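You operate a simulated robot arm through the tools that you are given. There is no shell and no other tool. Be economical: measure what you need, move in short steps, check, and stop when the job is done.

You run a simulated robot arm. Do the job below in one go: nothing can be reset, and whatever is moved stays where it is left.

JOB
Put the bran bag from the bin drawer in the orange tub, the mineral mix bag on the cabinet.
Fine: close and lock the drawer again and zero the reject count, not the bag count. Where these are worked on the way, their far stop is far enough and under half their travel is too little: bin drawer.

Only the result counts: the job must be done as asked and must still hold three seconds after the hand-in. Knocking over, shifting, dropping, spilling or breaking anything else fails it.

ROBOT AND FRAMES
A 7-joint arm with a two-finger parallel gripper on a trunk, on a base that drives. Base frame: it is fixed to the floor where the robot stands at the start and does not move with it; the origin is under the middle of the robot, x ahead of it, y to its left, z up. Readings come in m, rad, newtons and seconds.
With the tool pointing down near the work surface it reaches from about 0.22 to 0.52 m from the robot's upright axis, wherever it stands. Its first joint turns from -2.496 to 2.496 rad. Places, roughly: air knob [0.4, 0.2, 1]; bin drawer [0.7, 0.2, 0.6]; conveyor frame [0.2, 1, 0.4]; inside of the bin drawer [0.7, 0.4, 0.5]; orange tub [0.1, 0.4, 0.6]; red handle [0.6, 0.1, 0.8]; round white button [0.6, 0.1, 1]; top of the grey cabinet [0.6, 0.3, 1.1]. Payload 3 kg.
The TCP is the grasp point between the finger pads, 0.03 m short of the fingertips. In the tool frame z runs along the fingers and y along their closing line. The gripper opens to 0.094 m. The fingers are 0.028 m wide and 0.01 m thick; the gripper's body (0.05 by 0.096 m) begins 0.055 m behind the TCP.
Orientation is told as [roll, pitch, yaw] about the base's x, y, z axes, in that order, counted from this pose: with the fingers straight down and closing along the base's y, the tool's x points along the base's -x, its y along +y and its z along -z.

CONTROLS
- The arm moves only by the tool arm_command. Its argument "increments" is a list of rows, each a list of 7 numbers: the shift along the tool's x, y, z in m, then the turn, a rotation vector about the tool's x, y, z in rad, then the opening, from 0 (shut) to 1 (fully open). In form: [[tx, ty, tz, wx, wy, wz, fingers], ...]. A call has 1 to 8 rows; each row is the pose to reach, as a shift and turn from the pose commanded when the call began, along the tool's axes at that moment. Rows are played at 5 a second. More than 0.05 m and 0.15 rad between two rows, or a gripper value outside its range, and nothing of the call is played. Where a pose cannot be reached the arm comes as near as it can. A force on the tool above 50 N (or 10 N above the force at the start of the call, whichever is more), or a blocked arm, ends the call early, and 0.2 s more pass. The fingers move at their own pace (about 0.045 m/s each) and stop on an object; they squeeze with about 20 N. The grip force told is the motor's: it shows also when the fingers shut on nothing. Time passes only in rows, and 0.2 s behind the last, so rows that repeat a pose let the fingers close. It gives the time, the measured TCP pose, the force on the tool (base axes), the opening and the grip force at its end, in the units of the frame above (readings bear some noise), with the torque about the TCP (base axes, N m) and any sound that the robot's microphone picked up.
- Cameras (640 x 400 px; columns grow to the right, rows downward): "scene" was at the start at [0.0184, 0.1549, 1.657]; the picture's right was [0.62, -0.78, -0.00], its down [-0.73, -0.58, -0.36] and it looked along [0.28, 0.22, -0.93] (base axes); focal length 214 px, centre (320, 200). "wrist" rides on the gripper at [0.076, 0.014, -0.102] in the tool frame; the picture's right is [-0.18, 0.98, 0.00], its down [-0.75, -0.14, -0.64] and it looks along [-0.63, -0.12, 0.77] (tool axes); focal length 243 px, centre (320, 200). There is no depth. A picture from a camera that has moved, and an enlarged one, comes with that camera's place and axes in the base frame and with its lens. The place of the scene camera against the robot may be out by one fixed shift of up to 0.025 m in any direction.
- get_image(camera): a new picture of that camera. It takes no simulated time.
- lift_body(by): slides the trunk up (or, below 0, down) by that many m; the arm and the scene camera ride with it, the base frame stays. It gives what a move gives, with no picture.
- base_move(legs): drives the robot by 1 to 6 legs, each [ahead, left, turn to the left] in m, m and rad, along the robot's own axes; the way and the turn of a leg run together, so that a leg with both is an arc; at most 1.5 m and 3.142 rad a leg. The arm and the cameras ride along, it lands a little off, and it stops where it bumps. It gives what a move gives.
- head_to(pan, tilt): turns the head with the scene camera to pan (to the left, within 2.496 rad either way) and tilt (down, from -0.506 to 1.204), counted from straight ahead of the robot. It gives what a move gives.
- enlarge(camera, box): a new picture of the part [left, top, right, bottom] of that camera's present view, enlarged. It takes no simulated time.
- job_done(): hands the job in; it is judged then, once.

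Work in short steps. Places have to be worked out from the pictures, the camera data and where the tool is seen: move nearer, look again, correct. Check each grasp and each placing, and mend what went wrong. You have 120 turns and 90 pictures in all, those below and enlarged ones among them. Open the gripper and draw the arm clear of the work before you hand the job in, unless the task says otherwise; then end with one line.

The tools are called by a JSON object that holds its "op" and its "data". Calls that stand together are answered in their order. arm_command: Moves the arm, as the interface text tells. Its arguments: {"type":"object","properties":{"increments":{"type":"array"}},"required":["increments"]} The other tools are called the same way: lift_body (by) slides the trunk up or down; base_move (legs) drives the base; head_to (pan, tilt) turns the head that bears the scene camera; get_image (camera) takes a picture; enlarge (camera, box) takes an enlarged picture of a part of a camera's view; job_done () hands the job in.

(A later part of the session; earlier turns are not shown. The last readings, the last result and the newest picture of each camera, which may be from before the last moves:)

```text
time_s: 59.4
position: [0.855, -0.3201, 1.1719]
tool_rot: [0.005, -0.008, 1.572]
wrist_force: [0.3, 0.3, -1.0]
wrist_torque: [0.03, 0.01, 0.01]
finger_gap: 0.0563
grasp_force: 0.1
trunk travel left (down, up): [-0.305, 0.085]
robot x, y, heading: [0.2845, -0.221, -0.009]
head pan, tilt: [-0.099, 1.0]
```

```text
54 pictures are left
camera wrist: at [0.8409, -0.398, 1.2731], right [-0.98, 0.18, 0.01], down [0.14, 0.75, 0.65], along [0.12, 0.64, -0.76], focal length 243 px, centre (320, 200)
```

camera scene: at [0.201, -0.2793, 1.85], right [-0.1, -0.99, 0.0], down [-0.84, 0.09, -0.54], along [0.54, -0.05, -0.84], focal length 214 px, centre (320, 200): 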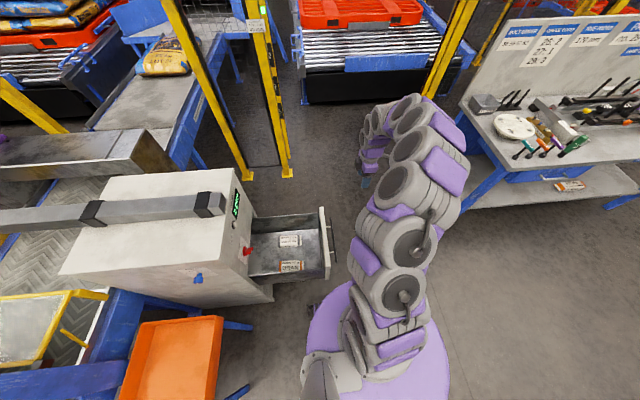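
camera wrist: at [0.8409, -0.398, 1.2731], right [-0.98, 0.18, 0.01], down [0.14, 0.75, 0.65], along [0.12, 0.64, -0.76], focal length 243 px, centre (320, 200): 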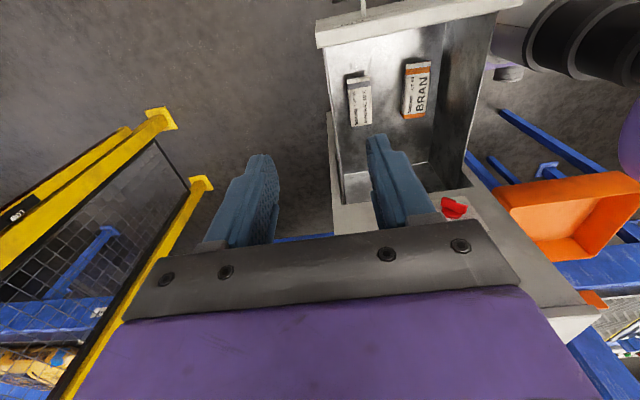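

Mineral mix at (0.77, -0.126), bran at (0.60, -0.126). I move over the mineral mix bag.

{"op": "arm_command", "data": {"increments": [[-0.032, 0.014, 0.034, 0, 0, 0, 1], [-0.064, 0.028, 0.068, 0, 0, 0, 1], [-0.096, 0.042, 0.102, 0, 0, 0, 1], [-0.128, 0.056, 0.136, 0, 0, 0, 1], [-0.16, 0.07, 0.17, 0, 0, 0, 1], [-0.194, 0.085, 0.2, 0, 0, 0, 1]]}}

{"op": "get_image", "data": {"camera": "wrist"}}

```text
time_s: 60.8
position: [0.768, -0.12, 0.9715]
tool_rot: [0.002, -0.001, 1.57]
wrist_force: [0.3, 1.1, -0.1]
wrist_torque: [-0.06, 0.03, 0.03]
finger_gap: 0.094
grasp_force: 0.1
trunk travel left (down, up): [-0.305, 0.085]
robot x, y, heading: [0.2841, -0.2193, -0.0]
head pan, tilt: [-0.099, 1.0]
```

```text
53 pictures are left
camera wrist: at [0.7538, -0.1962, 1.074], right [-0.98, 0.18, 0.0], down [0.14, 0.75, 0.64], along [0.12, 0.63, -0.77], focal length 243 px, centre (320, 200)
```

wrist: 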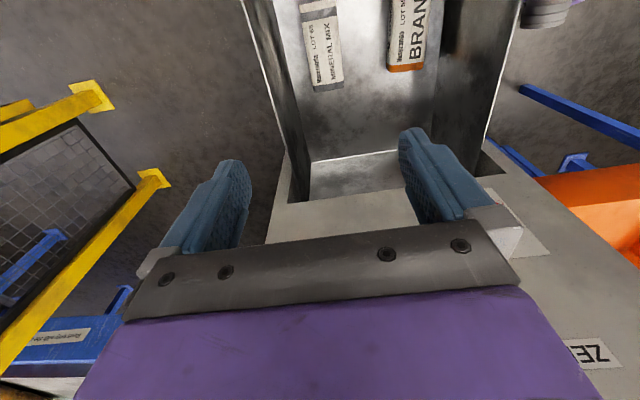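

Well aligned. I lower the trunk by 0.25 m (TCP to ≈0.72) and look again.

{"op": "lift_body", "data": {"by": -0.25}}

{"op": "get_image", "data": {"camera": "wrist"}}

```text
time_s: 63.4
position: [0.7678, -0.1207, 0.7229]
tool_rot: [0.002, -0.004, 1.569]
wrist_force: [0.8, -1.7, 0.3]
wrist_torque: [-0.04, 0.02, 0.01]
finger_gap: 0.0942
grasp_force: 0.1
trunk travel left (down, up): [-0.055, 0.335]
robot x, y, heading: [0.2855, -0.223, -0.008]
head pan, tilt: [-0.099, 1.0]
```

```text
52 pictures are left
camera wrist: at [0.7534, -0.199, 0.8244], right [-0.98, 0.18, 0.0], down [0.14, 0.75, 0.64], along [0.12, 0.63, -0.76], focal length 243 px, centre (320, 200)
```

wrist: 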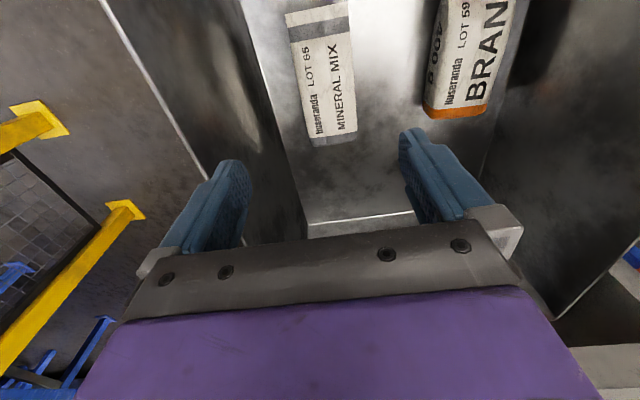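

Still aligned. I descend 0.2 m more with small corrections and look.

{"op": "arm_command", "data": {"increments": [[-0.002, 0.002, 0.045, 0, 0, 0, 1], [-0.004, 0.004, 0.09, 0, 0, 0, 1], [-0.004, 0.004, 0.135, 0, 0, 0, 1], [-0.004, 0.004, 0.17, 0, 0, 0, 1], [-0.004, 0.004, 0.2, 0, 0, 0, 1]]}}

{"op": "get_image", "data": {"camera": "wrist"}}

```text
time_s: 64.6
position: [0.763, -0.1178, 0.521]
tool_rot: [0.0, -0.005, 1.572]
wrist_force: [-0.2, -0.8, 0.0]
wrist_torque: [0.0, 0.01, -0.02]
finger_gap: 0.094
grasp_force: 0.0
trunk travel left (down, up): [-0.055, 0.335]
robot x, y, heading: [0.2866, -0.2217, -0.005]
head pan, tilt: [-0.099, 1.0]
```

```text
51 pictures are left
camera wrist: at [0.7494, -0.1942, 0.6245], right [-0.98, 0.18, 0.0], down [0.14, 0.75, 0.65], along [0.12, 0.64, -0.76], focal length 243 px, centre (320, 200)
```

wrist: 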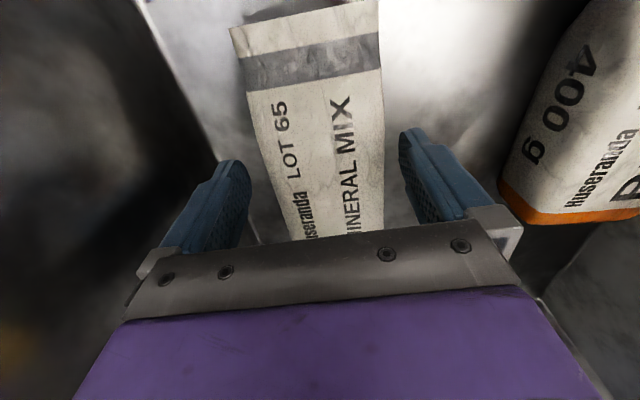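

The fingers straddle the bag. I lower 30 mm and close.

{"op": "arm_command", "data": {"increments": [[0, 0, 0.015, 0, 0, 0, 1], [0, 0, 0.03, 0, 0, 0, 1], [0, 0, 0.03, 0, 0, 0, 0], [0, 0, 0.03, 0, 0, 0, 0], [0, 0, 0.03, 0, 0, 0, 0], [0, 0, 0.03, 0, 0, 0, 0]]}}

{"op": "get_image", "data": {"camera": "wrist"}}

```text
time_s: 66.0
position: [0.7624, -0.117, 0.4922]
tool_rot: [0.001, -0.005, 1.572]
wrist_force: [0.7, -0.5, 0.5]
wrist_torque: [-0.02, -0.03, -0.04]
finger_gap: 0.0747
grasp_force: 20.4
trunk travel left (down, up): [-0.055, 0.335]
robot x, y, heading: [0.285, -0.2224, -0.005]
head pan, tilt: [-0.099, 1.0]
```

```text
50 pictures are left
camera wrist: at [0.7491, -0.1943, 0.5945], right [-0.98, 0.18, 0.0], down [0.14, 0.75, 0.64], along [0.12, 0.63, -0.76], focal length 243 px, centre (320, 200)
```

wrist: 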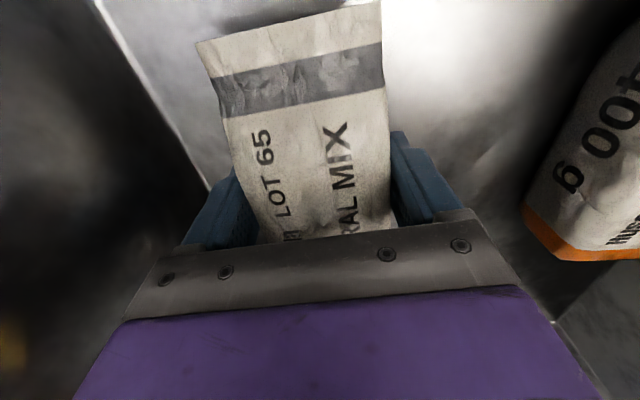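

Gripped at 75 mm. I lift with the trunk by 0.3 m.

{"op": "lift_body", "data": {"by": 0.1}}

{"op": "get_image", "data": {"camera": "wrist"}}

```text
time_s: 67.3
position: [0.7617, -0.1171, 0.5919]
tool_rot: [0.0, -0.005, 1.57]
wrist_force: [0.6, 0.3, -3.9]
wrist_torque: [-0.07, -0.05, 0.01]
finger_gap: 0.0743
grasp_force: 19.8
trunk travel left (down, up): [-0.155, 0.235]
robot x, y, heading: [0.2902, -0.2212, -0.006]
head pan, tilt: [-0.099, 1.0]
```

```text
49 pictures are left
camera wrist: at [0.7491, -0.1942, 0.6941], right [-0.98, 0.18, 0.0], down [0.14, 0.75, 0.64], along [0.12, 0.63, -0.76], focal length 243 px, centre (320, 200)
```

wrist: 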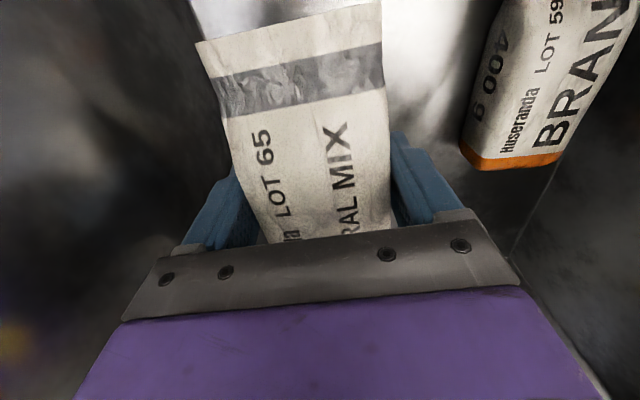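

Held, 3.9 N load. I raise the trunk to its top, then the arm above the cabinet level.

{"op": "lift_body", "data": {"by": 0.23}}

{"op": "arm_command", "data": {"increments": [[0, 0, -0.05, 0, 0, 0, 0], [0, 0, -0.1, 0, 0, 0, 0], [0, 0.005, -0.149, 0, 0, 0, 0], [0, 0.015, -0.197, 0, 0, 0, 0], [0, 0.03, -0.244, 0, 0, 0, 0], [0, 0.045, -0.291, 0, 0, 0, 0], [0, 0.06, -0.338, 0, 0, 0, 0], [0, 0.075, -0.385, 0, 0, 0, 0]]}}

{"op": "arm_command", "data": {"increments": [[0, 0.035, -0.01, 0, 0, 0, 0], [0, 0.07, -0.02, 0, 0, 0, 0], [0, 0.105, -0.03, 0, 0, 0, 0], [0, 0.145, -0.04, 0, 0, 0, 0]]}}

{"op": "get_image", "data": {"camera": "wrist"}}

{"op": "get_image", "data": {"camera": "scene"}}

```text
time_s: 69.8
position: [0.7618, -0.118, 0.8221]
tool_rot: [0.001, -0.003, 1.57]
wrist_force: [0.8, 0.2, -3.2]
wrist_torque: [-0.07, 0.02, -0.01]
finger_gap: 0.0747
grasp_force: 19.7
trunk travel left (down, up): [-0.385, 0.005]
robot x, y, heading: [0.2838, -0.2214, -0.009]
head pan, tilt: [-0.099, 1.0]
```

```text
time_s: 71.6
position: [0.6871, -0.1224, 1.2089]
tool_rot: [-0.001, -0.008, 1.572]
wrist_force: [-0.7, -0.3, -3.4]
wrist_torque: [-0.05, 0.01, 0.03]
finger_gap: 0.0746
grasp_force: 19.8
trunk travel left (down, up): [-0.385, 0.005]
robot x, y, heading: [0.2895, -0.2196, -0.0]
head pan, tilt: [-0.099, 1.0]
```

```text
time_s: 72.6
position: [0.5979, -0.0922, 1.2629]
tool_rot: [0.004, -0.003, 1.574]
wrist_force: [-0.7, -0.4, -3.8]
wrist_torque: [-0.07, -0.01, -0.03]
finger_gap: 0.0747
grasp_force: 20.0
out of reach, approached as far as the arm can: row 2, 3, 4
trunk travel left (down, up): [-0.385, 0.005]
robot x, y, heading: [0.2834, -0.2185, -0.004]
head pan, tilt: [-0.099, 1.0]
```

```text
48 pictures are left
camera wrist: at [0.5852, -0.1687, 1.3653], right [-0.98, 0.18, 0.0], down [0.14, 0.75, 0.64], along [0.11, 0.63, -0.77], focal length 243 px, centre (320, 200)
```

wrist: 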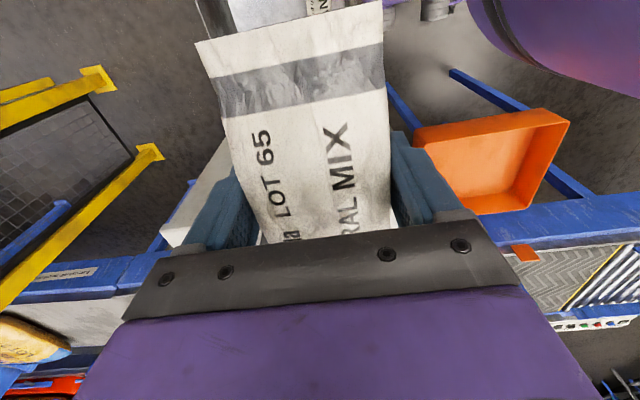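

```text
47 pictures are left
camera scene: at [0.3263, -0.1078, 1.9298], right [-0.1, -0.99, 0.0], down [-0.84, 0.09, -0.54], along [0.54, -0.06, -0.84], focal length 214 px, centre (320, 200)
```

scene: 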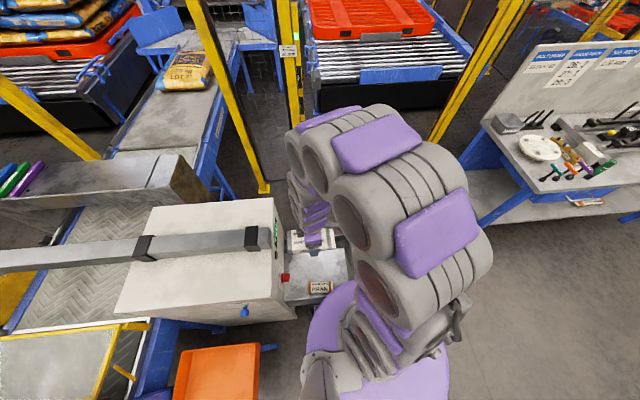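

The cabinet top's free strip is x≈0.44–0.62. I swing the bag over to (0.53, 0.22), staying high and clear of the beam.

{"op": "arm_command", "data": {"increments": [[-0.037, 0.013, 0, 0, 0, 0, 0], [-0.072, 0.023, 0, 0, 0, 0, 0], [-0.112, 0.038, 0, 0, 0, 0, 0], [-0.152, 0.053, 0, 0, 0, 0, 0], [-0.192, 0.068, 0, 0, 0, 0, 0], [-0.24, 0.068, 0, 0, 0, 0, 0], [-0.287, 0.068, 0, 0, 0, 0, 0], [-0.312, 0.068, 0, 0, 0, 0, 0]]}}

{"op": "get_image", "data": {"camera": "wrist"}}

{"op": "get_image", "data": {"camera": "scene"}}

```text
time_s: 74.4
position: [0.5333, 0.2218, 1.264]
tool_rot: [0.001, -0.003, 1.571]
wrist_force: [0.2, 0.0, -3.8]
wrist_torque: [-0.01, 0.06, 0.04]
finger_gap: 0.0743
grasp_force: 19.5
trunk travel left (down, up): [-0.385, 0.005]
robot x, y, heading: [0.2856, -0.2237, -0.005]
head pan, tilt: [-0.099, 1.0]
```

```text
46 pictures are left
camera wrist: at [0.5191, 0.1447, 1.3662], right [-0.98, 0.18, 0.0], down [0.14, 0.75, 0.64], along [0.12, 0.63, -0.76], focal length 243 px, centre (320, 200)
```

wrist: 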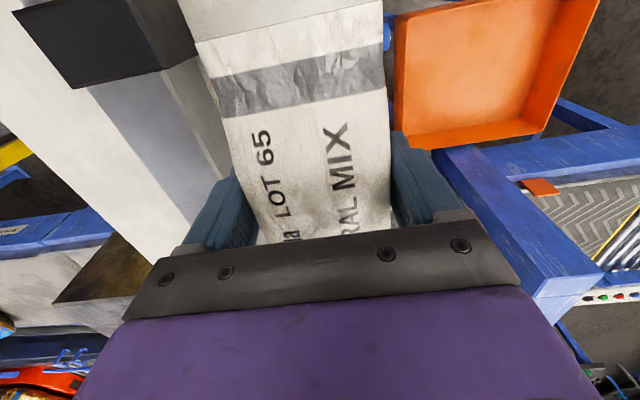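

```text
45 pictures are left
camera scene: at [0.3292, -0.0988, 1.929], right [-0.1, -0.99, 0.0], down [-0.84, 0.09, -0.54], along [0.54, -0.06, -0.84], focal length 214 px, centre (320, 200)
```

scene: 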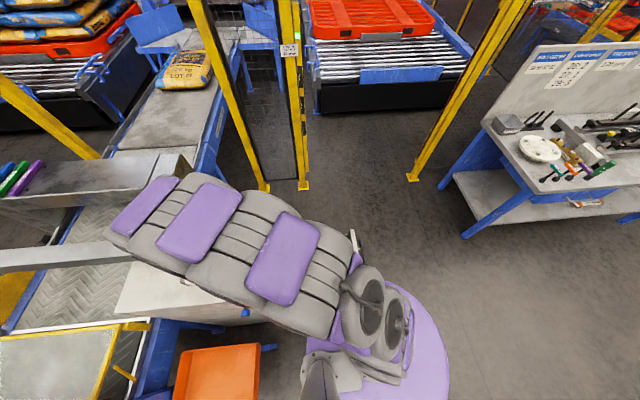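

Bag is above the free strip between the beam and the cabinet's -x edge. I lower 0.09 m and check.

{"op": "arm_command", "data": {"increments": [[0, 0, 0.04, 0, 0, 0, 0], [0, 0, 0.07, 0, 0, 0, 0], [0, 0, 0.09, 0, 0, 0, 0]]}}

{"op": "get_image", "data": {"camera": "wrist"}}

```text
time_s: 75.2
position: [0.5327, 0.2199, 1.1741]
tool_rot: [0.0, -0.004, 1.57]
wrist_force: [0.1, 0.7, -4.1]
wrist_torque: [-0.07, -0.01, -0.02]
finger_gap: 0.074
grasp_force: 19.8
trunk travel left (down, up): [-0.385, 0.005]
robot x, y, heading: [0.2865, -0.2175, -0.002]
head pan, tilt: [-0.099, 1.0]
```

```text
44 pictures are left
camera wrist: at [0.5193, 0.1427, 1.2769], right [-0.98, 0.18, 0.0], down [0.14, 0.75, 0.64], along [0.12, 0.63, -0.76], focal length 243 px, centre (320, 200)
```

wrist: 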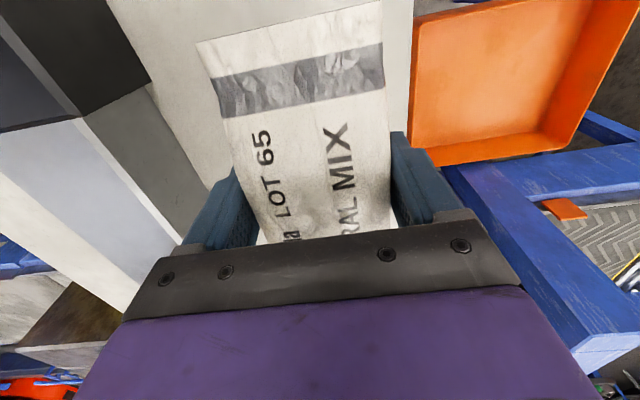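

Margins are fine (edge x≈0.464, beam x≈0.65). I shift 8 mm +x and lower toward contact carefully.

{"op": "arm_command", "data": {"increments": [[0, -0.008, 0.02, 0, 0, 0, 0], [0, -0.008, 0.035, 0, 0, 0, 0], [0, -0.008, 0.043, 0, 0, 0, 0]]}}

{"op": "get_image", "data": {"camera": "wrist"}}

```text
time_s: 76.0
position: [0.5407, 0.2201, 1.133]
tool_rot: [0.002, -0.005, 1.57]
wrist_force: [-1.4, 2.7, 7.8]
wrist_torque: [-0.24, 0.2, -0.07]
finger_gap: 0.0741
grasp_force: 19.9
trunk travel left (down, up): [-0.385, 0.005]
robot x, y, heading: [0.2881, -0.2198, -0.006]
head pan, tilt: [-0.099, 1.0]
```

```text
43 pictures are left
camera wrist: at [0.5266, 0.1424, 1.2351], right [-0.98, 0.18, 0.0], down [0.14, 0.75, 0.65], along [0.12, 0.64, -0.76], focal length 243 px, centre (320, 200)
```

wrist: 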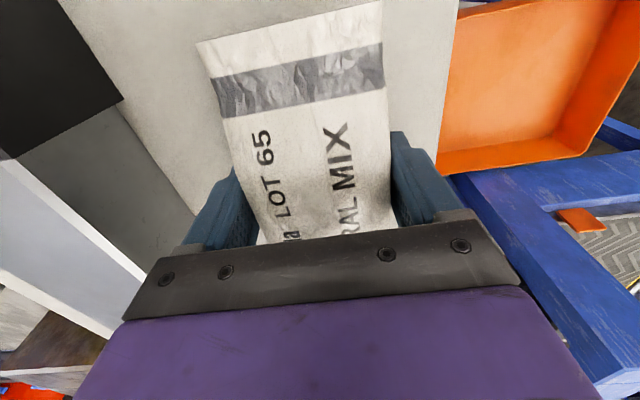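

Contact (force flipped to +7.8 N). I open and rise.

{"op": "arm_command", "data": {"increments": [[0, 0, 0, 0, 0, 0, 0.9], [0, 0, 0, 0, 0, 0, 1], [0, 0, -0.03, 0, 0, 0, 1], [0, 0, -0.08, 0, 0, 0, 1], [0, 0, -0.13, 0, 0, 0, 1]]}}

{"op": "get_image", "data": {"camera": "wrist"}}

```text
time_s: 77.2
position: [0.5405, 0.2167, 1.2638]
tool_rot: [0.001, -0.008, 1.57]
wrist_force: [0.0, 0.0, 0.2]
wrist_torque: [-0.02, 0.01, 0.02]
finger_gap: 0.0943
grasp_force: 0.1
trunk travel left (down, up): [-0.385, 0.005]
robot x, y, heading: [0.2841, -0.2214, 0.001]
head pan, tilt: [-0.099, 1.0]
```

```text
42 pictures are left
camera wrist: at [0.5268, 0.1395, 1.367], right [-0.98, 0.18, 0.0], down [0.14, 0.75, 0.65], along [0.12, 0.64, -0.76], focal length 243 px, centre (320, 200)
```

wrist: 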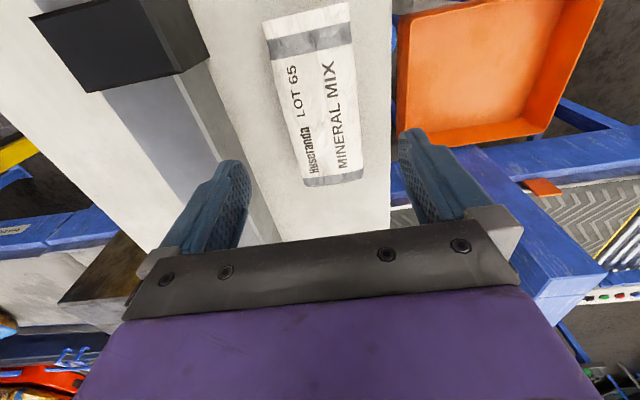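

Mineral mix bag lies on the cabinet. I back the base 0.08 m and swing over the bran bag.

{"op": "base_move", "data": {"legs": [[-0.08, 0, 0]]}}

{"op": "arm_command", "data": {"increments": [[0.043, -0.017, 0, 0, 0, 0, 1], [0.086, -0.035, 0, 0, 0, 0, 1], [0.129, -0.052, 0, 0, 0, 0, 1], [0.172, -0.07, 0, 0, 0, 0, 1], [0.215, -0.087, 0, 0, 0, 0, 1], [0.258, -0.105, 0, 0, 0, 0, 1], [0.301, -0.122, 0, 0, 0, 0, 1], [0.343, -0.14, 0, 0, 0, 0, 1]]}}

{"op": "lift_body", "data": {"by": -0.385}}

{"op": "get_image", "data": {"camera": "wrist"}}

```text
time_s: 78.2
position: [0.459, 0.2182, 1.263]
tool_rot: [0.002, -0.004, 1.571]
wrist_force: [-1.6, 0.6, -0.2]
wrist_torque: [-0.01, 0.0, -0.01]
finger_gap: 0.0936
grasp_force: 0.0
trunk travel left (down, up): [-0.385, 0.005]
robot x, y, heading: [0.2079, -0.2188, -0.007]
head pan, tilt: [-0.099, 1.0]
```

```text
time_s: 80.0
position: [0.6003, -0.1308, 1.2624]
tool_rot: [0.002, -0.008, 1.571]
wrist_force: [0.0, 0.4, -0.2]
wrist_torque: [0.03, 0.02, 0.0]
finger_gap: 0.094
grasp_force: 0.1
trunk travel left (down, up): [-0.385, 0.005]
robot x, y, heading: [0.2075, -0.222, -0.0]
head pan, tilt: [-0.099, 1.0]
```

```text
time_s: 83.7
position: [0.5999, -0.1271, 0.8775]
tool_rot: [0.002, -0.005, 1.571]
wrist_force: [0.3, -0.6, -0.8]
wrist_torque: [-0.02, -0.01, 0.01]
finger_gap: 0.0941
grasp_force: 0.1
trunk travel left (down, up): [0.0, 0.39]
robot x, y, heading: [0.2065, -0.216, -0.006]
head pan, tilt: [-0.099, 1.0]
```

```text
41 pictures are left
camera wrist: at [0.5862, -0.2041, 0.9793], right [-0.98, 0.18, 0.0], down [0.14, 0.75, 0.65], along [0.12, 0.64, -0.76], focal length 243 px, centre (320, 200)
```

wrist: 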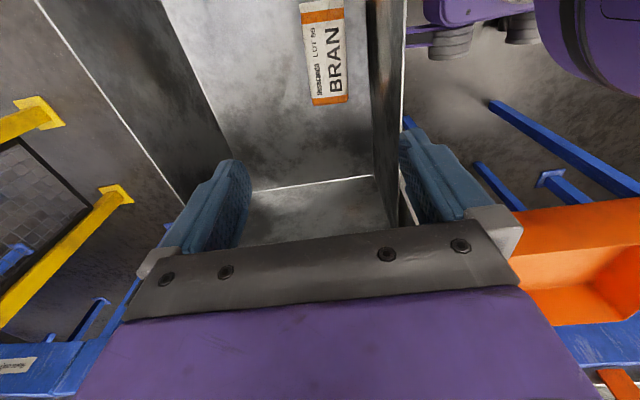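

Bran at (0.594, -0.124), wall at x≈0.51, so there is room. I descend.

{"op": "arm_command", "data": {"increments": [[-0.002, 0.003, 0.049, 0, 0, 0, 1], [-0.004, 0.006, 0.098, 0, 0, 0, 1], [-0.004, 0.006, 0.147, 0, 0, 0, 1], [-0.004, 0.006, 0.196, 0, 0, 0, 1], [-0.004, 0.006, 0.24, 0, 0, 0, 1], [-0.004, 0.006, 0.28, 0, 0, 0, 1], [-0.004, 0.006, 0.32, 0, 0, 0, 1], [-0.004, 0.006, 0.35, 0, 0, 0, 1]]}}

{"op": "get_image", "data": {"camera": "wrist"}}

```text
time_s: 85.5
position: [0.5924, -0.1205, 0.5261]
tool_rot: [0.003, -0.007, 1.571]
wrist_force: [-0.6, -0.9, 0.4]
wrist_torque: [0.0, -0.02, 0.01]
finger_gap: 0.094
grasp_force: 0.1
trunk travel left (down, up): [0.0, 0.39]
robot x, y, heading: [0.2073, -0.2231, -0.004]
head pan, tilt: [-0.099, 1.0]
```

```text
40 pictures are left
camera wrist: at [0.5796, -0.1977, 0.629], right [-0.98, 0.18, 0.0], down [0.14, 0.75, 0.65], along [0.12, 0.64, -0.76], focal length 243 px, centre (320, 200)
```

wrist: 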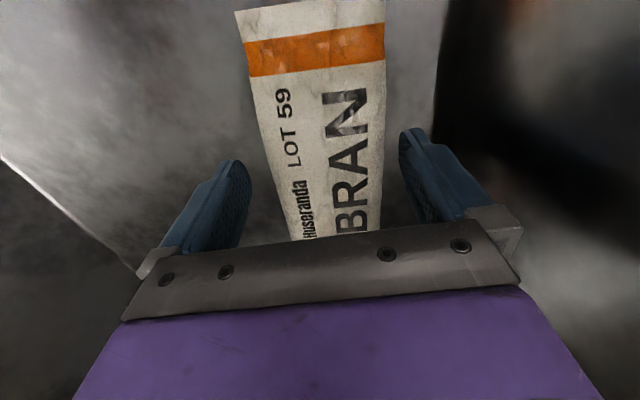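

Centred over the bran bag; I lower 34 mm, close, then lift with the trunk.

{"op": "arm_command", "data": {"increments": [[0, 0, 0.018, 0, 0, 0, 1], [0, 0, 0.034, 0, 0, 0, 1], [0, 0, 0.034, 0, 0, 0, 0], [0, 0, 0.034, 0, 0, 0, 0], [0, 0, 0.034, 0, 0, 0, 0], [0, 0, 0.034, 0, 0, 0, 0]]}}

{"op": "lift_body", "data": {"by": 0.385}}

{"op": "get_image", "data": {"camera": "wrist"}}

```text
time_s: 86.9
position: [0.5945, -0.1199, 0.4913]
tool_rot: [0.003, -0.005, 1.571]
wrist_force: [-1.5, 0.0, 0.3]
wrist_torque: [-0.23, 0.07, -0.06]
finger_gap: 0.0751
grasp_force: 19.7
trunk travel left (down, up): [0.0, 0.39]
robot x, y, heading: [0.2095, -0.2177, -0.004]
head pan, tilt: [-0.099, 1.0]
```

```text
time_s: 90.7
position: [0.594, -0.1202, 0.8782]
tool_rot: [0.002, -0.004, 1.572]
wrist_force: [0.3, 0.4, -3.9]
wrist_torque: [-0.02, 0.02, 0.02]
finger_gap: 0.0745
grasp_force: 20.4
trunk travel left (down, up): [-0.385, 0.005]
robot x, y, heading: [0.2071, -0.2218, -0.007]
head pan, tilt: [-0.099, 1.0]
```

```text
39 pictures are left
camera wrist: at [0.5804, -0.1974, 0.9797], right [-0.98, 0.18, 0.0], down [0.14, 0.75, 0.65], along [0.12, 0.64, -0.76], focal length 243 px, centre (320, 200)
```

wrist: 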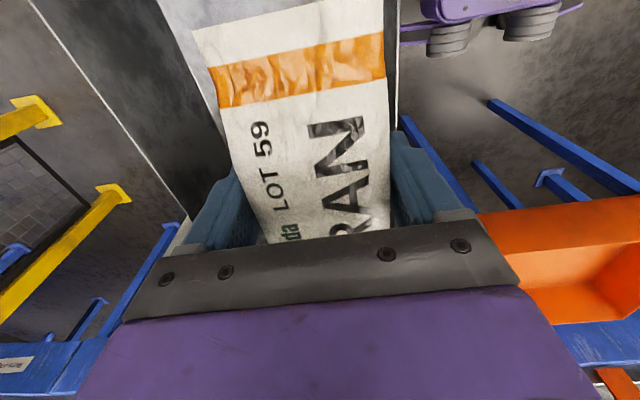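

Bran bag held (3.9 N). I raise the arm to 1.26 first, then reposition the base to about (0.13, -0.10).

{"op": "arm_command", "data": {"increments": [[0, 0, -0.05, 0, 0, 0, 0], [0, 0, -0.1, 0, 0, 0, 0], [0, 0, -0.15, 0, 0, 0, 0], [0, 0, -0.2, 0, 0, 0, 0], [0, 0, -0.25, 0, 0, 0, 0], [0, 0, -0.3, 0, 0, 0, 0], [0, 0, -0.35, 0, 0, 0, 0], [0, 0, -0.39, 0, 0, 0, 0]]}}

{"op": "base_move", "data": {"legs": [[-0.08, 0, 0], [0, 0.12, 0]]}}

{"op": "head_to", "data": {"pan": 0.9, "tilt": 1.1}}

{"op": "get_image", "data": {"camera": "scene"}}

```text
time_s: 92.5
position: [0.5939, -0.1232, 1.2686]
tool_rot: [-0.002, -0.008, 1.57]
wrist_force: [-0.8, 0.1, -4.3]
wrist_torque: [-0.01, 0.0, -0.02]
finger_gap: 0.0746
grasp_force: 19.9
trunk travel left (down, up): [-0.385, 0.005]
robot x, y, heading: [0.2057, -0.2204, -0.007]
head pan, tilt: [-0.099, 1.0]
```

```text
time_s: 94.3
position: [0.5185, -0.0608, 1.2694]
tool_rot: [0.004, -0.043, 1.566]
wrist_force: [2.1, -1.1, -4.5]
wrist_torque: [-0.03, 0.12, -0.06]
finger_gap: 0.0745
grasp_force: 19.9
trunk travel left (down, up): [-0.385, 0.005]
robot x, y, heading: [0.1303, -0.1121, -0.005]
head pan, tilt: [-0.099, 1.0]
```

```text
time_s: 95.6
position: [0.5146, 0.0119, 1.2666]
tool_rot: [0.002, 0.01, 1.573]
wrist_force: [-1.2, 1.7, -4.3]
wrist_torque: [-0.04, -0.07, 0.01]
finger_gap: 0.0743
grasp_force: 19.7
trunk travel left (down, up): [-0.385, 0.005]
robot x, y, heading: [0.1274, -0.1008, -0.005]
head pan, tilt: [0.901, 1.1]
```

```text
38 pictures are left
camera scene: at [0.1431, 0.0872, 1.9206], right [0.78, -0.62, 0.01], down [-0.56, -0.7, -0.44], along [0.28, 0.34, -0.9], focal length 214 px, centre (320, 200)
```

scene: 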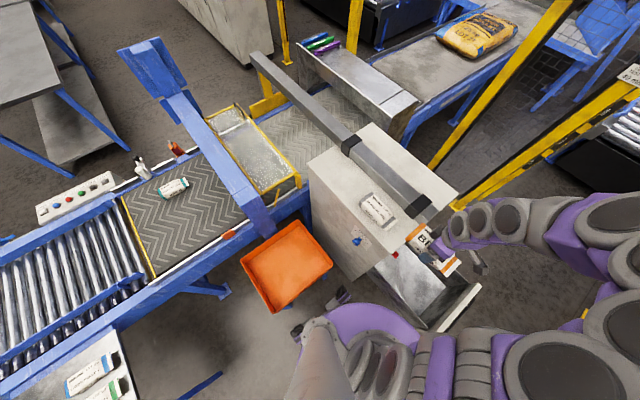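

Tub centre ≈ (0.145, 0.37), rim x -0.05…0.34, y 0.20…0.54. I swing the bag there at height, well above the cabinet's edge.

{"op": "arm_command", "data": {"increments": [[-0.043, 0.015, 0, 0, 0, 0, 0], [-0.088, 0.03, 0, 0, 0, 0, 0], [-0.13, 0.05, 0, 0, 0, 0, 0], [-0.168, 0.075, 0, 0, 0, 0, 0], [-0.203, 0.105, 0, 0, 0, 0, 0], [-0.233, 0.14, 0, 0, 0, 0, 0], [-0.258, 0.18, 0, 0, 0, 0, 0], [-0.278, 0.223, 0, 0, 0, 0, 0]]}}

{"op": "arm_command", "data": {"increments": [[-0.015, 0.038, 0, 0, 0, 0, 0], [-0.03, 0.076, 0, 0, 0, 0, 0], [-0.045, 0.114, 0, 0, 0, 0, 0], [-0.06, 0.152, 0, 0, 0, 0, 0]]}}

{"op": "get_image", "data": {"camera": "wrist"}}

{"op": "get_image", "data": {"camera": "scene"}}

```text
time_s: 97.6
position: [0.2918, 0.2845, 1.265]
tool_rot: [0.003, 0.001, 1.568]
wrist_force: [0.6, 0.5, -4.7]
wrist_torque: [0.04, -0.06, 0.0]
finger_gap: 0.0742
grasp_force: 20.4
trunk travel left (down, up): [-0.385, 0.005]
robot x, y, heading: [0.1301, -0.1035, -0.006]
head pan, tilt: [0.901, 1.1]
stopped in row 8: the arm was blocked; the commanded pose is now the measured one
```

```text
time_s: 98.8
position: [0.1798, 0.284, 1.2743]
tool_rot: [0.091, -0.008, 1.387]
wrist_force: [0.4, 1.4, -3.5]
wrist_torque: [-0.17, -0.01, -0.02]
finger_gap: 0.0745
grasp_force: 19.9
trunk travel left (down, up): [-0.385, 0.005]
robot x, y, heading: [0.1278, -0.1096, -0.008]
head pan, tilt: [0.901, 1.1]
stopped in row 4: the arm was blocked; the commanded pose is now the measured one
```

```text
37 pictures are left
camera wrist: at [0.1635, 0.209, 1.3769], right [-0.93, 0.36, 0.09], down [0.33, 0.7, 0.63], along [0.16, 0.62, -0.77], focal length 243 px, centre (320, 200)
```

wrist: 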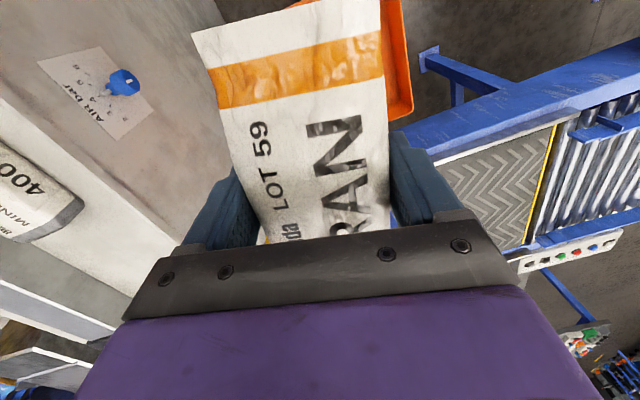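

```text
36 pictures are left
camera scene: at [0.14, 0.0418, 1.9248], right [0.78, -0.62, -0.01], down [-0.56, -0.69, -0.46], along [0.28, 0.36, -0.89], focal length 214 px, centre (320, 200)
```

scene: 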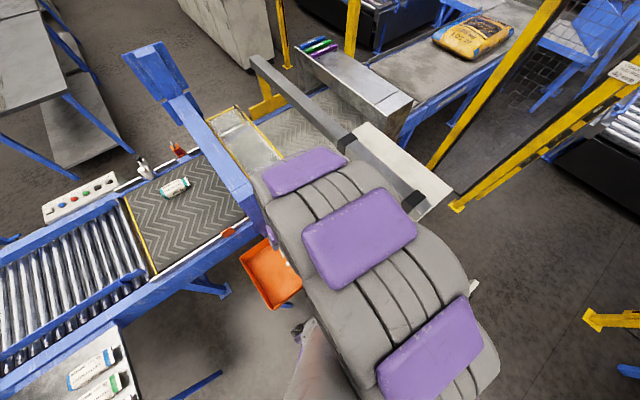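

The arm is blocked in this twist near its own body. I swing back to where it was free, then will use the base turn to face the tub instead.

{"op": "arm_command", "data": {"increments": [[-0.003, -0.04, 0, 0, 0, 0.05, 0], [-0.004, -0.08, 0, 0, 0, 0.1, 0], [0.0, -0.12, 0, 0, 0, 0.18, 0], [0.015, -0.16, 0, 0, 0, 0.18, 0], [0.035, -0.2, 0, 0, 0, 0.18, 0], [0.06, -0.24, 0, 0, 0, 0.18, 0]]}}

{"op": "get_image", "data": {"camera": "scene"}}

```text
time_s: 100.2
position: [0.4083, 0.2234, 1.2406]
tool_rot: [0.081, 0.034, 1.209]
wrist_force: [0.1, 0.7, -4.2]
wrist_torque: [0.0, -0.04, 0.0]
finger_gap: 0.0742
grasp_force: 20.1
trunk travel left (down, up): [-0.385, 0.005]
robot x, y, heading: [0.1304, -0.1016, -0.005]
head pan, tilt: [0.901, 1.1]
```

```text
35 pictures are left
camera scene: at [0.1451, 0.0958, 1.9198], right [0.78, -0.62, 0.01], down [-0.56, -0.7, -0.44], along [0.28, 0.34, -0.9], focal length 214 px, centre (320, 200)
```

scene: 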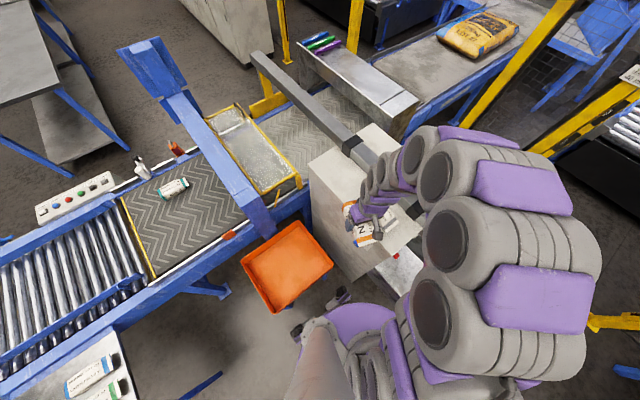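

Free again. I move the base right 0.12 m, then turn left 90°, so the tub comes ahead.

{"op": "base_move", "data": {"legs": [[0, -0.12, 0], [0, 0, 1.575]]}}

{"op": "head_to", "data": {"pan": 0.0, "tilt": 1.1}}

{"op": "get_image", "data": {"camera": "scene"}}

```text
time_s: 105.3
position: [-0.1629, 0.0514, 1.2493]
tool_rot: [0.091, 0.012, 2.781]
wrist_force: [-0.7, 0.9, -3.5]
wrist_torque: [-0.08, -0.08, -0.01]
finger_gap: 0.0744
grasp_force: 20.5
trunk travel left (down, up): [-0.385, 0.005]
robot x, y, heading: [0.1342, -0.2267, 1.571]
head pan, tilt: [0.901, 1.1]
```

```text
time_s: 106.5
position: [-0.1307, 0.0499, 1.2569]
tool_rot: [0.098, -0.006, 2.78]
wrist_force: [0.2, 1.1, -4.6]
wrist_torque: [-0.05, -0.05, 0.0]
finger_gap: 0.0741
grasp_force: 19.4
trunk travel left (down, up): [-0.385, 0.005]
robot x, y, heading: [0.141, -0.2295, 1.569]
head pan, tilt: [0.0, 1.1]
```

```text
34 pictures are left
camera scene: at [0.0402, -0.2104, 1.9256], right [1.0, 0.0, -0.02], down [-0.01, -0.89, -0.45], along [-0.02, 0.45, -0.89], focal length 214 px, centre (320, 200)
```

scene: 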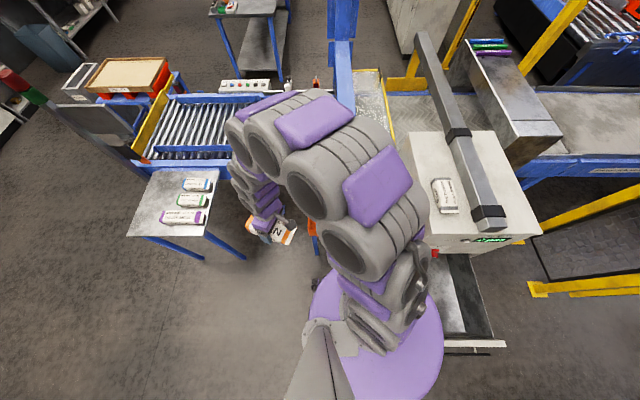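

The tub is now ahead. I swing the arm back to straight ahead along an arc, levelling the tool on the way.

{"op": "arm_command", "data": {"increments": [[0.018, -0.039, -0.004, 0.012, 0, -0.045, 0], [0.04, -0.0795, -0.008, 0.024, 0, -0.09, 0], [0.064, -0.117, -0.011, 0.036, 0, -0.135, 0], [0.093, -0.153, -0.015, 0.049, 0, -0.18, 0], [0.124, -0.184, -0.018, 0.061, 0, -0.225, 0], [0.157, -0.209, -0.02, 0.073, 0, -0.27, 0], [0.187, -0.229, -0.022, 0.086, 0, -0.315, 0], [0.205, -0.238, -0.023, 0.098, 0, -0.36, 0]]}}

{"op": "get_image", "data": {"camera": "wrist"}}

{"op": "get_image", "data": {"camera": "scene"}}

```text
time_s: 108.3
position: [0.1441, 0.2011, 1.2549]
tool_rot: [-0.006, -0.027, 3.139]
wrist_force: [0.4, 0.4, -3.7]
wrist_torque: [0.02, -0.07, 0.01]
finger_gap: 0.0747
grasp_force: 20.7
trunk travel left (down, up): [-0.385, 0.005]
robot x, y, heading: [0.1366, -0.2251, 1.576]
head pan, tilt: [0.0, 1.1]
```

```text
33 pictures are left
camera wrist: at [0.2218, 0.1855, 1.3551], right [-0.19, -0.98, 0.0], down [-0.74, 0.14, 0.66], along [-0.65, 0.13, -0.75], focal length 243 px, centre (320, 200)
```

wrist: 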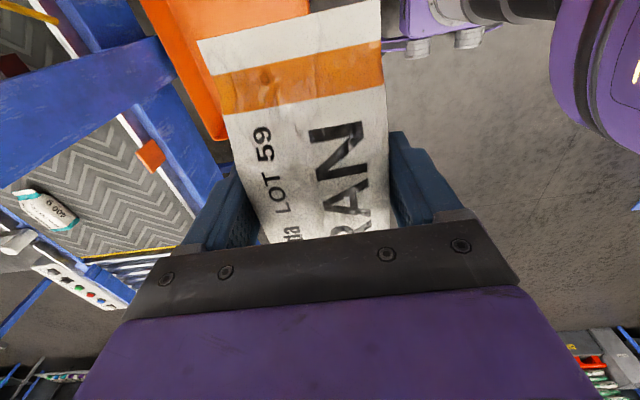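

```text
32 pictures are left
camera scene: at [0.0434, -0.2091, 1.9258], right [1.0, 0.0, -0.02], down [-0.01, -0.89, -0.45], along [-0.02, 0.45, -0.89], focal length 214 px, centre (320, 200)
```

scene: 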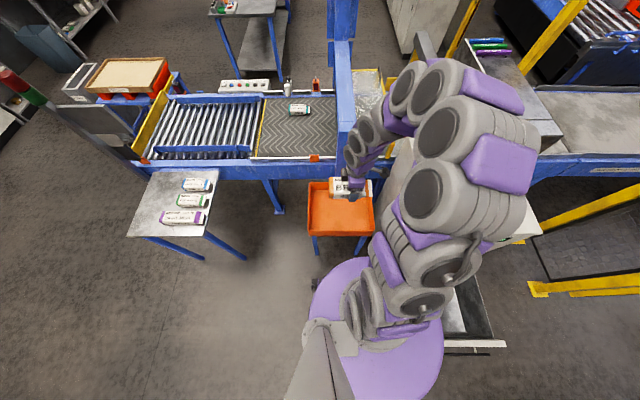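

Aligned ahead. I drive 0.13 m forward and 0.06 m left so that the bag is over the tub and the elbow keeps away from the cabinet, then lower the arm partly and check.

{"op": "base_move", "data": {"legs": [[0.13, 0.06, 0]]}}

{"op": "arm_command", "data": {"increments": [[0, 0, 0.04, 0, 0.01, 0, 0], [0, 0, 0.08, 0, 0.027, 0, 0], [0, 0, 0.12, 0, 0.027, 0, 0], [0, 0, 0.16, 0, 0.027, 0, 0], [0, 0, 0.2, 0, 0.027, 0, 0]]}}

{"op": "get_image", "data": {"camera": "scene"}}

{"op": "get_image", "data": {"camera": "wrist"}}

```text
time_s: 109.6
position: [0.0606, 0.3304, 1.2539]
tool_rot: [-0.007, -0.008, 3.139]
wrist_force: [0.2, 0.3, -4.3]
wrist_torque: [-0.02, -0.04, 0.0]
finger_gap: 0.0745
grasp_force: 20.0
trunk travel left (down, up): [-0.385, 0.005]
robot x, y, heading: [0.0742, -0.0988, 1.566]
head pan, tilt: [0.0, 1.1]
```

```text
time_s: 110.8
position: [0.0864, 0.3327, 1.0541]
tool_rot: [-0.008, -0.004, 3.134]
wrist_force: [0.5, 0.4, -4.3]
wrist_torque: [0.03, 0.0, -0.02]
finger_gap: 0.0747
grasp_force: 20.1
trunk travel left (down, up): [-0.385, 0.005]
robot x, y, heading: [0.0746, -0.0955, 1.571]
head pan, tilt: [0.0, 1.1]
```

```text
31 pictures are left
camera scene: at [-0.0377, -0.0763, 1.9246], right [1.0, 0.0, -0.01], down [-0.01, -0.89, -0.45], along [-0.01, 0.45, -0.89], focal length 214 px, centre (320, 200)
```

scene: 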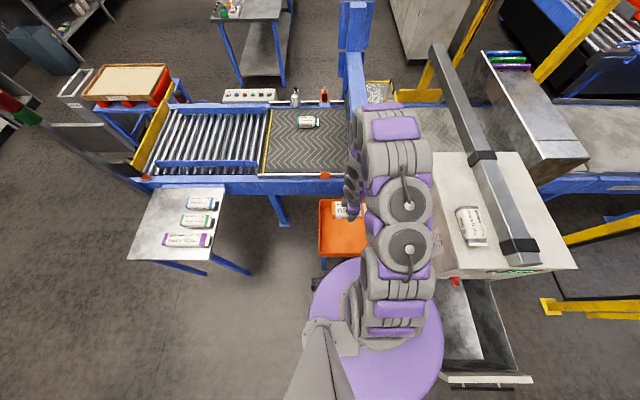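

```text
30 pictures are left
camera wrist: at [0.1636, 0.3165, 1.1573], right [-0.19, -0.98, -0.01], down [-0.75, 0.14, 0.65], along [-0.63, 0.13, -0.76], focal length 243 px, centre (320, 200)
```

wrist: 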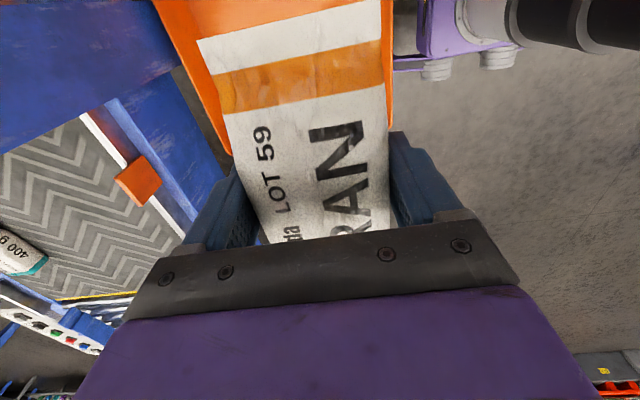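

Elbow is clear now. I shift 40 mm +x and lower the arm another 0.17 m.

{"op": "arm_command", "data": {"increments": [[0.01, 0, 0.04, 0, 0, 0, 0], [0.02, 0, 0.08, 0, 0, 0, 0], [0.03, 0, 0.12, 0, 0, 0, 0], [0.04, 0, 0.16, 0, 0, 0, 0]]}}

{"op": "get_image", "data": {"camera": "scene"}}

```text
time_s: 111.8
position: [0.1146, 0.3319, 0.8935]
tool_rot: [-0.009, 0.003, 3.138]
wrist_force: [0.4, -0.1, -3.9]
wrist_torque: [0.03, -0.06, 0.0]
finger_gap: 0.0744
grasp_force: 20.3
trunk travel left (down, up): [-0.385, 0.005]
robot x, y, heading: [0.0716, -0.0952, 1.57]
head pan, tilt: [0.0, 1.1]
```

```text
29 pictures are left
camera scene: at [-0.0466, -0.0774, 1.9242], right [1.0, 0.0, -0.01], down [-0.01, -0.89, -0.45], along [-0.01, 0.45, -0.89], focal length 214 px, centre (320, 200)
```

scene: 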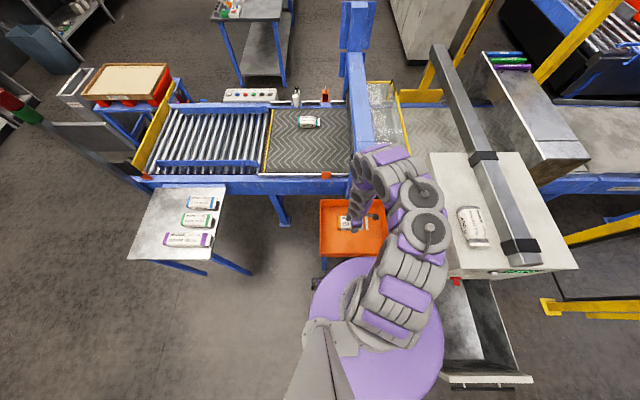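

Elbow stays at x<0.42, clear of the cabinet. I lower the trunk by 0.19 m.

{"op": "lift_body", "data": {"by": -0.19}}

{"op": "get_image", "data": {"camera": "wrist"}}

{"op": "get_image", "data": {"camera": "scene"}}

```text
time_s: 113.9
position: [0.1074, 0.3326, 0.7051]
tool_rot: [-0.008, 0.011, 3.141]
wrist_force: [-0.3, 0.6, -4.4]
wrist_torque: [0.0, -0.06, -0.04]
finger_gap: 0.0743
grasp_force: 19.6
trunk travel left (down, up): [-0.195, 0.195]
robot x, y, heading: [0.0711, -0.0955, 1.568]
head pan, tilt: [0.0, 1.1]
```

```text
28 pictures are left
camera wrist: at [0.182, 0.3162, 0.8088], right [-0.19, -0.98, -0.01], down [-0.76, 0.14, 0.63], along [-0.62, 0.13, -0.77], focal length 243 px, centre (320, 200)
```

wrist: 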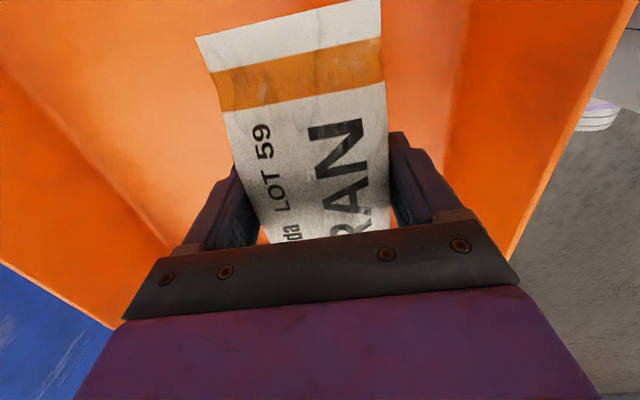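

```text
27 pictures are left
camera scene: at [-0.078, -0.0789, 1.7322], right [1.0, 0.0, 0.01], down [0.0, -0.89, -0.45], along [0.01, 0.45, -0.89], focal length 214 px, centre (320, 200)
```

scene: 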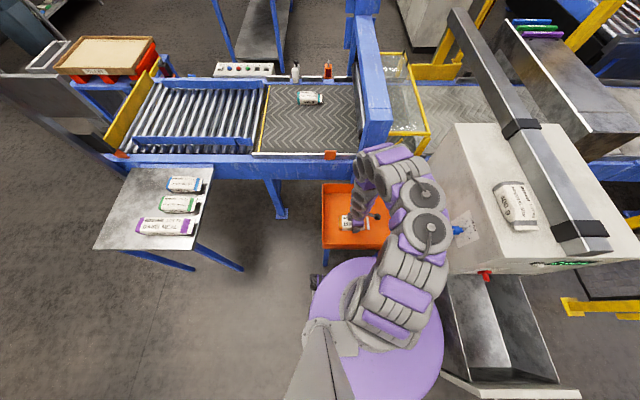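

Bag is inside the tub outline. I lower in small trunk steps until contact shows.

{"op": "lift_body", "data": {"by": -0.035}}

{"op": "lift_body", "data": {"by": -0.02}}

{"op": "get_image", "data": {"camera": "wrist"}}

```text
time_s: 114.7
position: [0.1081, 0.3317, 0.6706]
tool_rot: [-0.009, 0.014, 3.141]
wrist_force: [-0.8, 0.1, -4.2]
wrist_torque: [0.01, -0.09, -0.03]
finger_gap: 0.0744
grasp_force: 19.3
trunk travel left (down, up): [-0.16, 0.23]
robot x, y, heading: [0.0738, -0.0926, 1.569]
head pan, tilt: [0.0, 1.1]
```

```text
time_s: 115.4
position: [0.1082, 0.3324, 0.6508]
tool_rot: [-0.008, 0.009, 3.141]
wrist_force: [0.3, -0.4, -3.1]
wrist_torque: [-0.03, -0.07, -0.01]
finger_gap: 0.0744
grasp_force: 19.5
trunk travel left (down, up): [-0.14, 0.25]
robot x, y, heading: [0.0725, -0.1001, 1.566]
head pan, tilt: [0.0, 1.1]
```

```text
26 pictures are left
camera wrist: at [0.1848, 0.3161, 0.7535], right [-0.19, -0.98, -0.01], down [-0.76, 0.14, 0.64], along [-0.62, 0.13, -0.77], focal length 243 px, centre (320, 200)
```

wrist: 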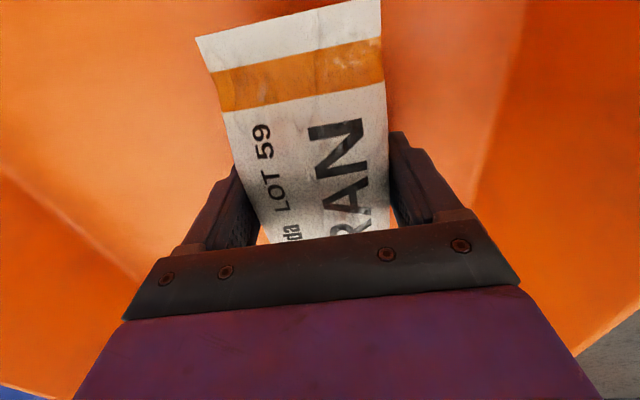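

Tub floor estimated at ≈0.585; I lower on.

{"op": "lift_body", "data": {"by": -0.022}}

{"op": "lift_body", "data": {"by": -0.01}}

```text
time_s: 115.9
position: [0.1101, 0.331, 0.6392]
tool_rot: [-0.012, 0.014, 3.14]
wrist_force: [-4.6, -13.5, 35.1]
wrist_torque: [-1.96, 1.01, -0.12]
finger_gap: 0.0746
grasp_force: 19.9
trunk travel left (down, up): [-0.125, 0.265]
robot x, y, heading: [0.0725, -0.095, 1.568]
head pan, tilt: [0.0, 1.1]
stopped: the force on the tool passed its limit at 178 N (the readings are from after the stop); the commanded pose is now the measured one
```

```text
time_s: 116.1
position: [0.1101, 0.332, 0.638]
tool_rot: [-0.011, 0.015, 3.14]
wrist_force: [-8.4, -9.1, 35.5]
wrist_torque: [-1.87, 0.9, -0.45]
finger_gap: 0.0745
grasp_force: 19.8
trunk travel left (down, up): [-0.125, 0.265]
robot x, y, heading: [0.0722, -0.0997, 1.567]
head pan, tilt: [0.0, 1.1]
stopped: the force on the tool passed its limit at 68 N (the readings are from after the stop); the commanded pose is now the measured one
```

On the tub floor (35 N press). I relieve 5 mm, open and rise.

{"op": "lift_body", "data": {"by": 0.006}}

{"op": "arm_command", "data": {"increments": [[0, 0, 0, 0, 0, 0, 0.9], [0, 0, 0, 0, 0, 0, 1], [0, 0, -0.04, 0, 0, 0, 1], [0, 0, -0.09, 0, 0, 0, 1], [0, 0, -0.14, 0, 0, 0, 1]]}}

{"op": "get_image", "data": {"camera": "wrist"}}

```text
time_s: 116.7
position: [0.113, 0.333, 0.642]
tool_rot: [-0.011, 0.014, 3.14]
wrist_force: [-1.1, -0.1, -4.3]
wrist_torque: [0.01, -0.05, -0.01]
finger_gap: 0.0743
grasp_force: 19.8
trunk travel left (down, up): [-0.131, 0.259]
robot x, y, heading: [0.0741, -0.0955, 1.569]
head pan, tilt: [0.0, 1.1]
```

```text
time_s: 117.9
position: [0.1086, 0.331, 0.784]
tool_rot: [-0.009, 0.01, 3.14]
wrist_force: [-0.2, 0.1, 0.5]
wrist_torque: [0.04, 0.03, 0.01]
finger_gap: 0.094
grasp_force: 0.0
trunk travel left (down, up): [-0.131, 0.259]
robot x, y, heading: [0.0726, -0.0992, 1.572]
head pan, tilt: [0.0, 1.1]
```

```text
25 pictures are left
camera wrist: at [0.1849, 0.3149, 0.8871], right [-0.19, -0.98, -0.01], down [-0.76, 0.14, 0.63], along [-0.62, 0.13, -0.77], focal length 243 px, centre (320, 200)
```

wrist: 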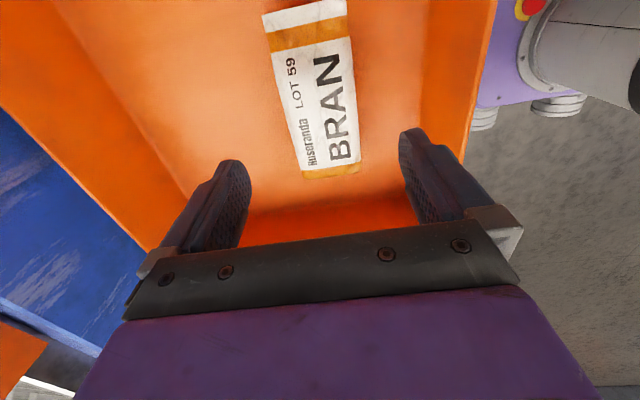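

The bran bag lies in the tub. Next the drawer: I raise the trunk, back away and return in front of the cabinet.

{"op": "lift_body", "data": {"by": 0.17}}

{"op": "base_move", "data": {"legs": [[-1.17, 0, 0], [0, -0.53, 0]]}}

{"op": "arm_command", "data": {"increments": [[0.008, -0.023, -0.036, 0, 0, 0, 0.6], [0.016, -0.046, -0.072, 0, 0, 0, 0.6], [0.024, -0.069, -0.108, 0, 0, 0, 0.6], [0.032, -0.092, -0.144, 0, 0, 0, 0.6], [0.04, -0.115, -0.18, 0, 0, 0, 0.6], [0.05, -0.14, -0.215, 0, 0, 0, 0.6]]}}

```text
time_s: 119.8
position: [0.1095, 0.3314, 0.9535]
tool_rot: [-0.01, 0.012, 3.14]
wrist_force: [-0.5, 0.7, 0.1]
wrist_torque: [-0.02, 0.01, -0.03]
finger_gap: 0.0941
grasp_force: 0.0
trunk travel left (down, up): [-0.301, 0.089]
robot x, y, heading: [0.0766, -0.0983, 1.568]
head pan, tilt: [0.0, 1.1]
```

```text
time_s: 128.4
position: [0.6346, -0.8305, 0.9532]
tool_rot: [-0.01, 0.017, 3.141]
wrist_force: [-0.9, 0.0, 0.3]
wrist_torque: [0.02, -0.01, 0.02]
finger_gap: 0.0939
grasp_force: 0.1
trunk travel left (down, up): [-0.301, 0.089]
robot x, y, heading: [0.6033, -1.2609, 1.561]
head pan, tilt: [0.0, 1.1]
```

```text
time_s: 129.8
position: [0.6912, -0.6931, 1.1696]
tool_rot: [-0.011, 0.008, 3.143]
wrist_force: [0.4, 0.8, -0.3]
wrist_torque: [-0.01, 0.01, 0.01]
finger_gap: 0.0564
grasp_force: 0.1
trunk travel left (down, up): [-0.301, 0.089]
robot x, y, heading: [0.6025, -1.2534, 1.57]
head pan, tilt: [0.0, 1.1]
```

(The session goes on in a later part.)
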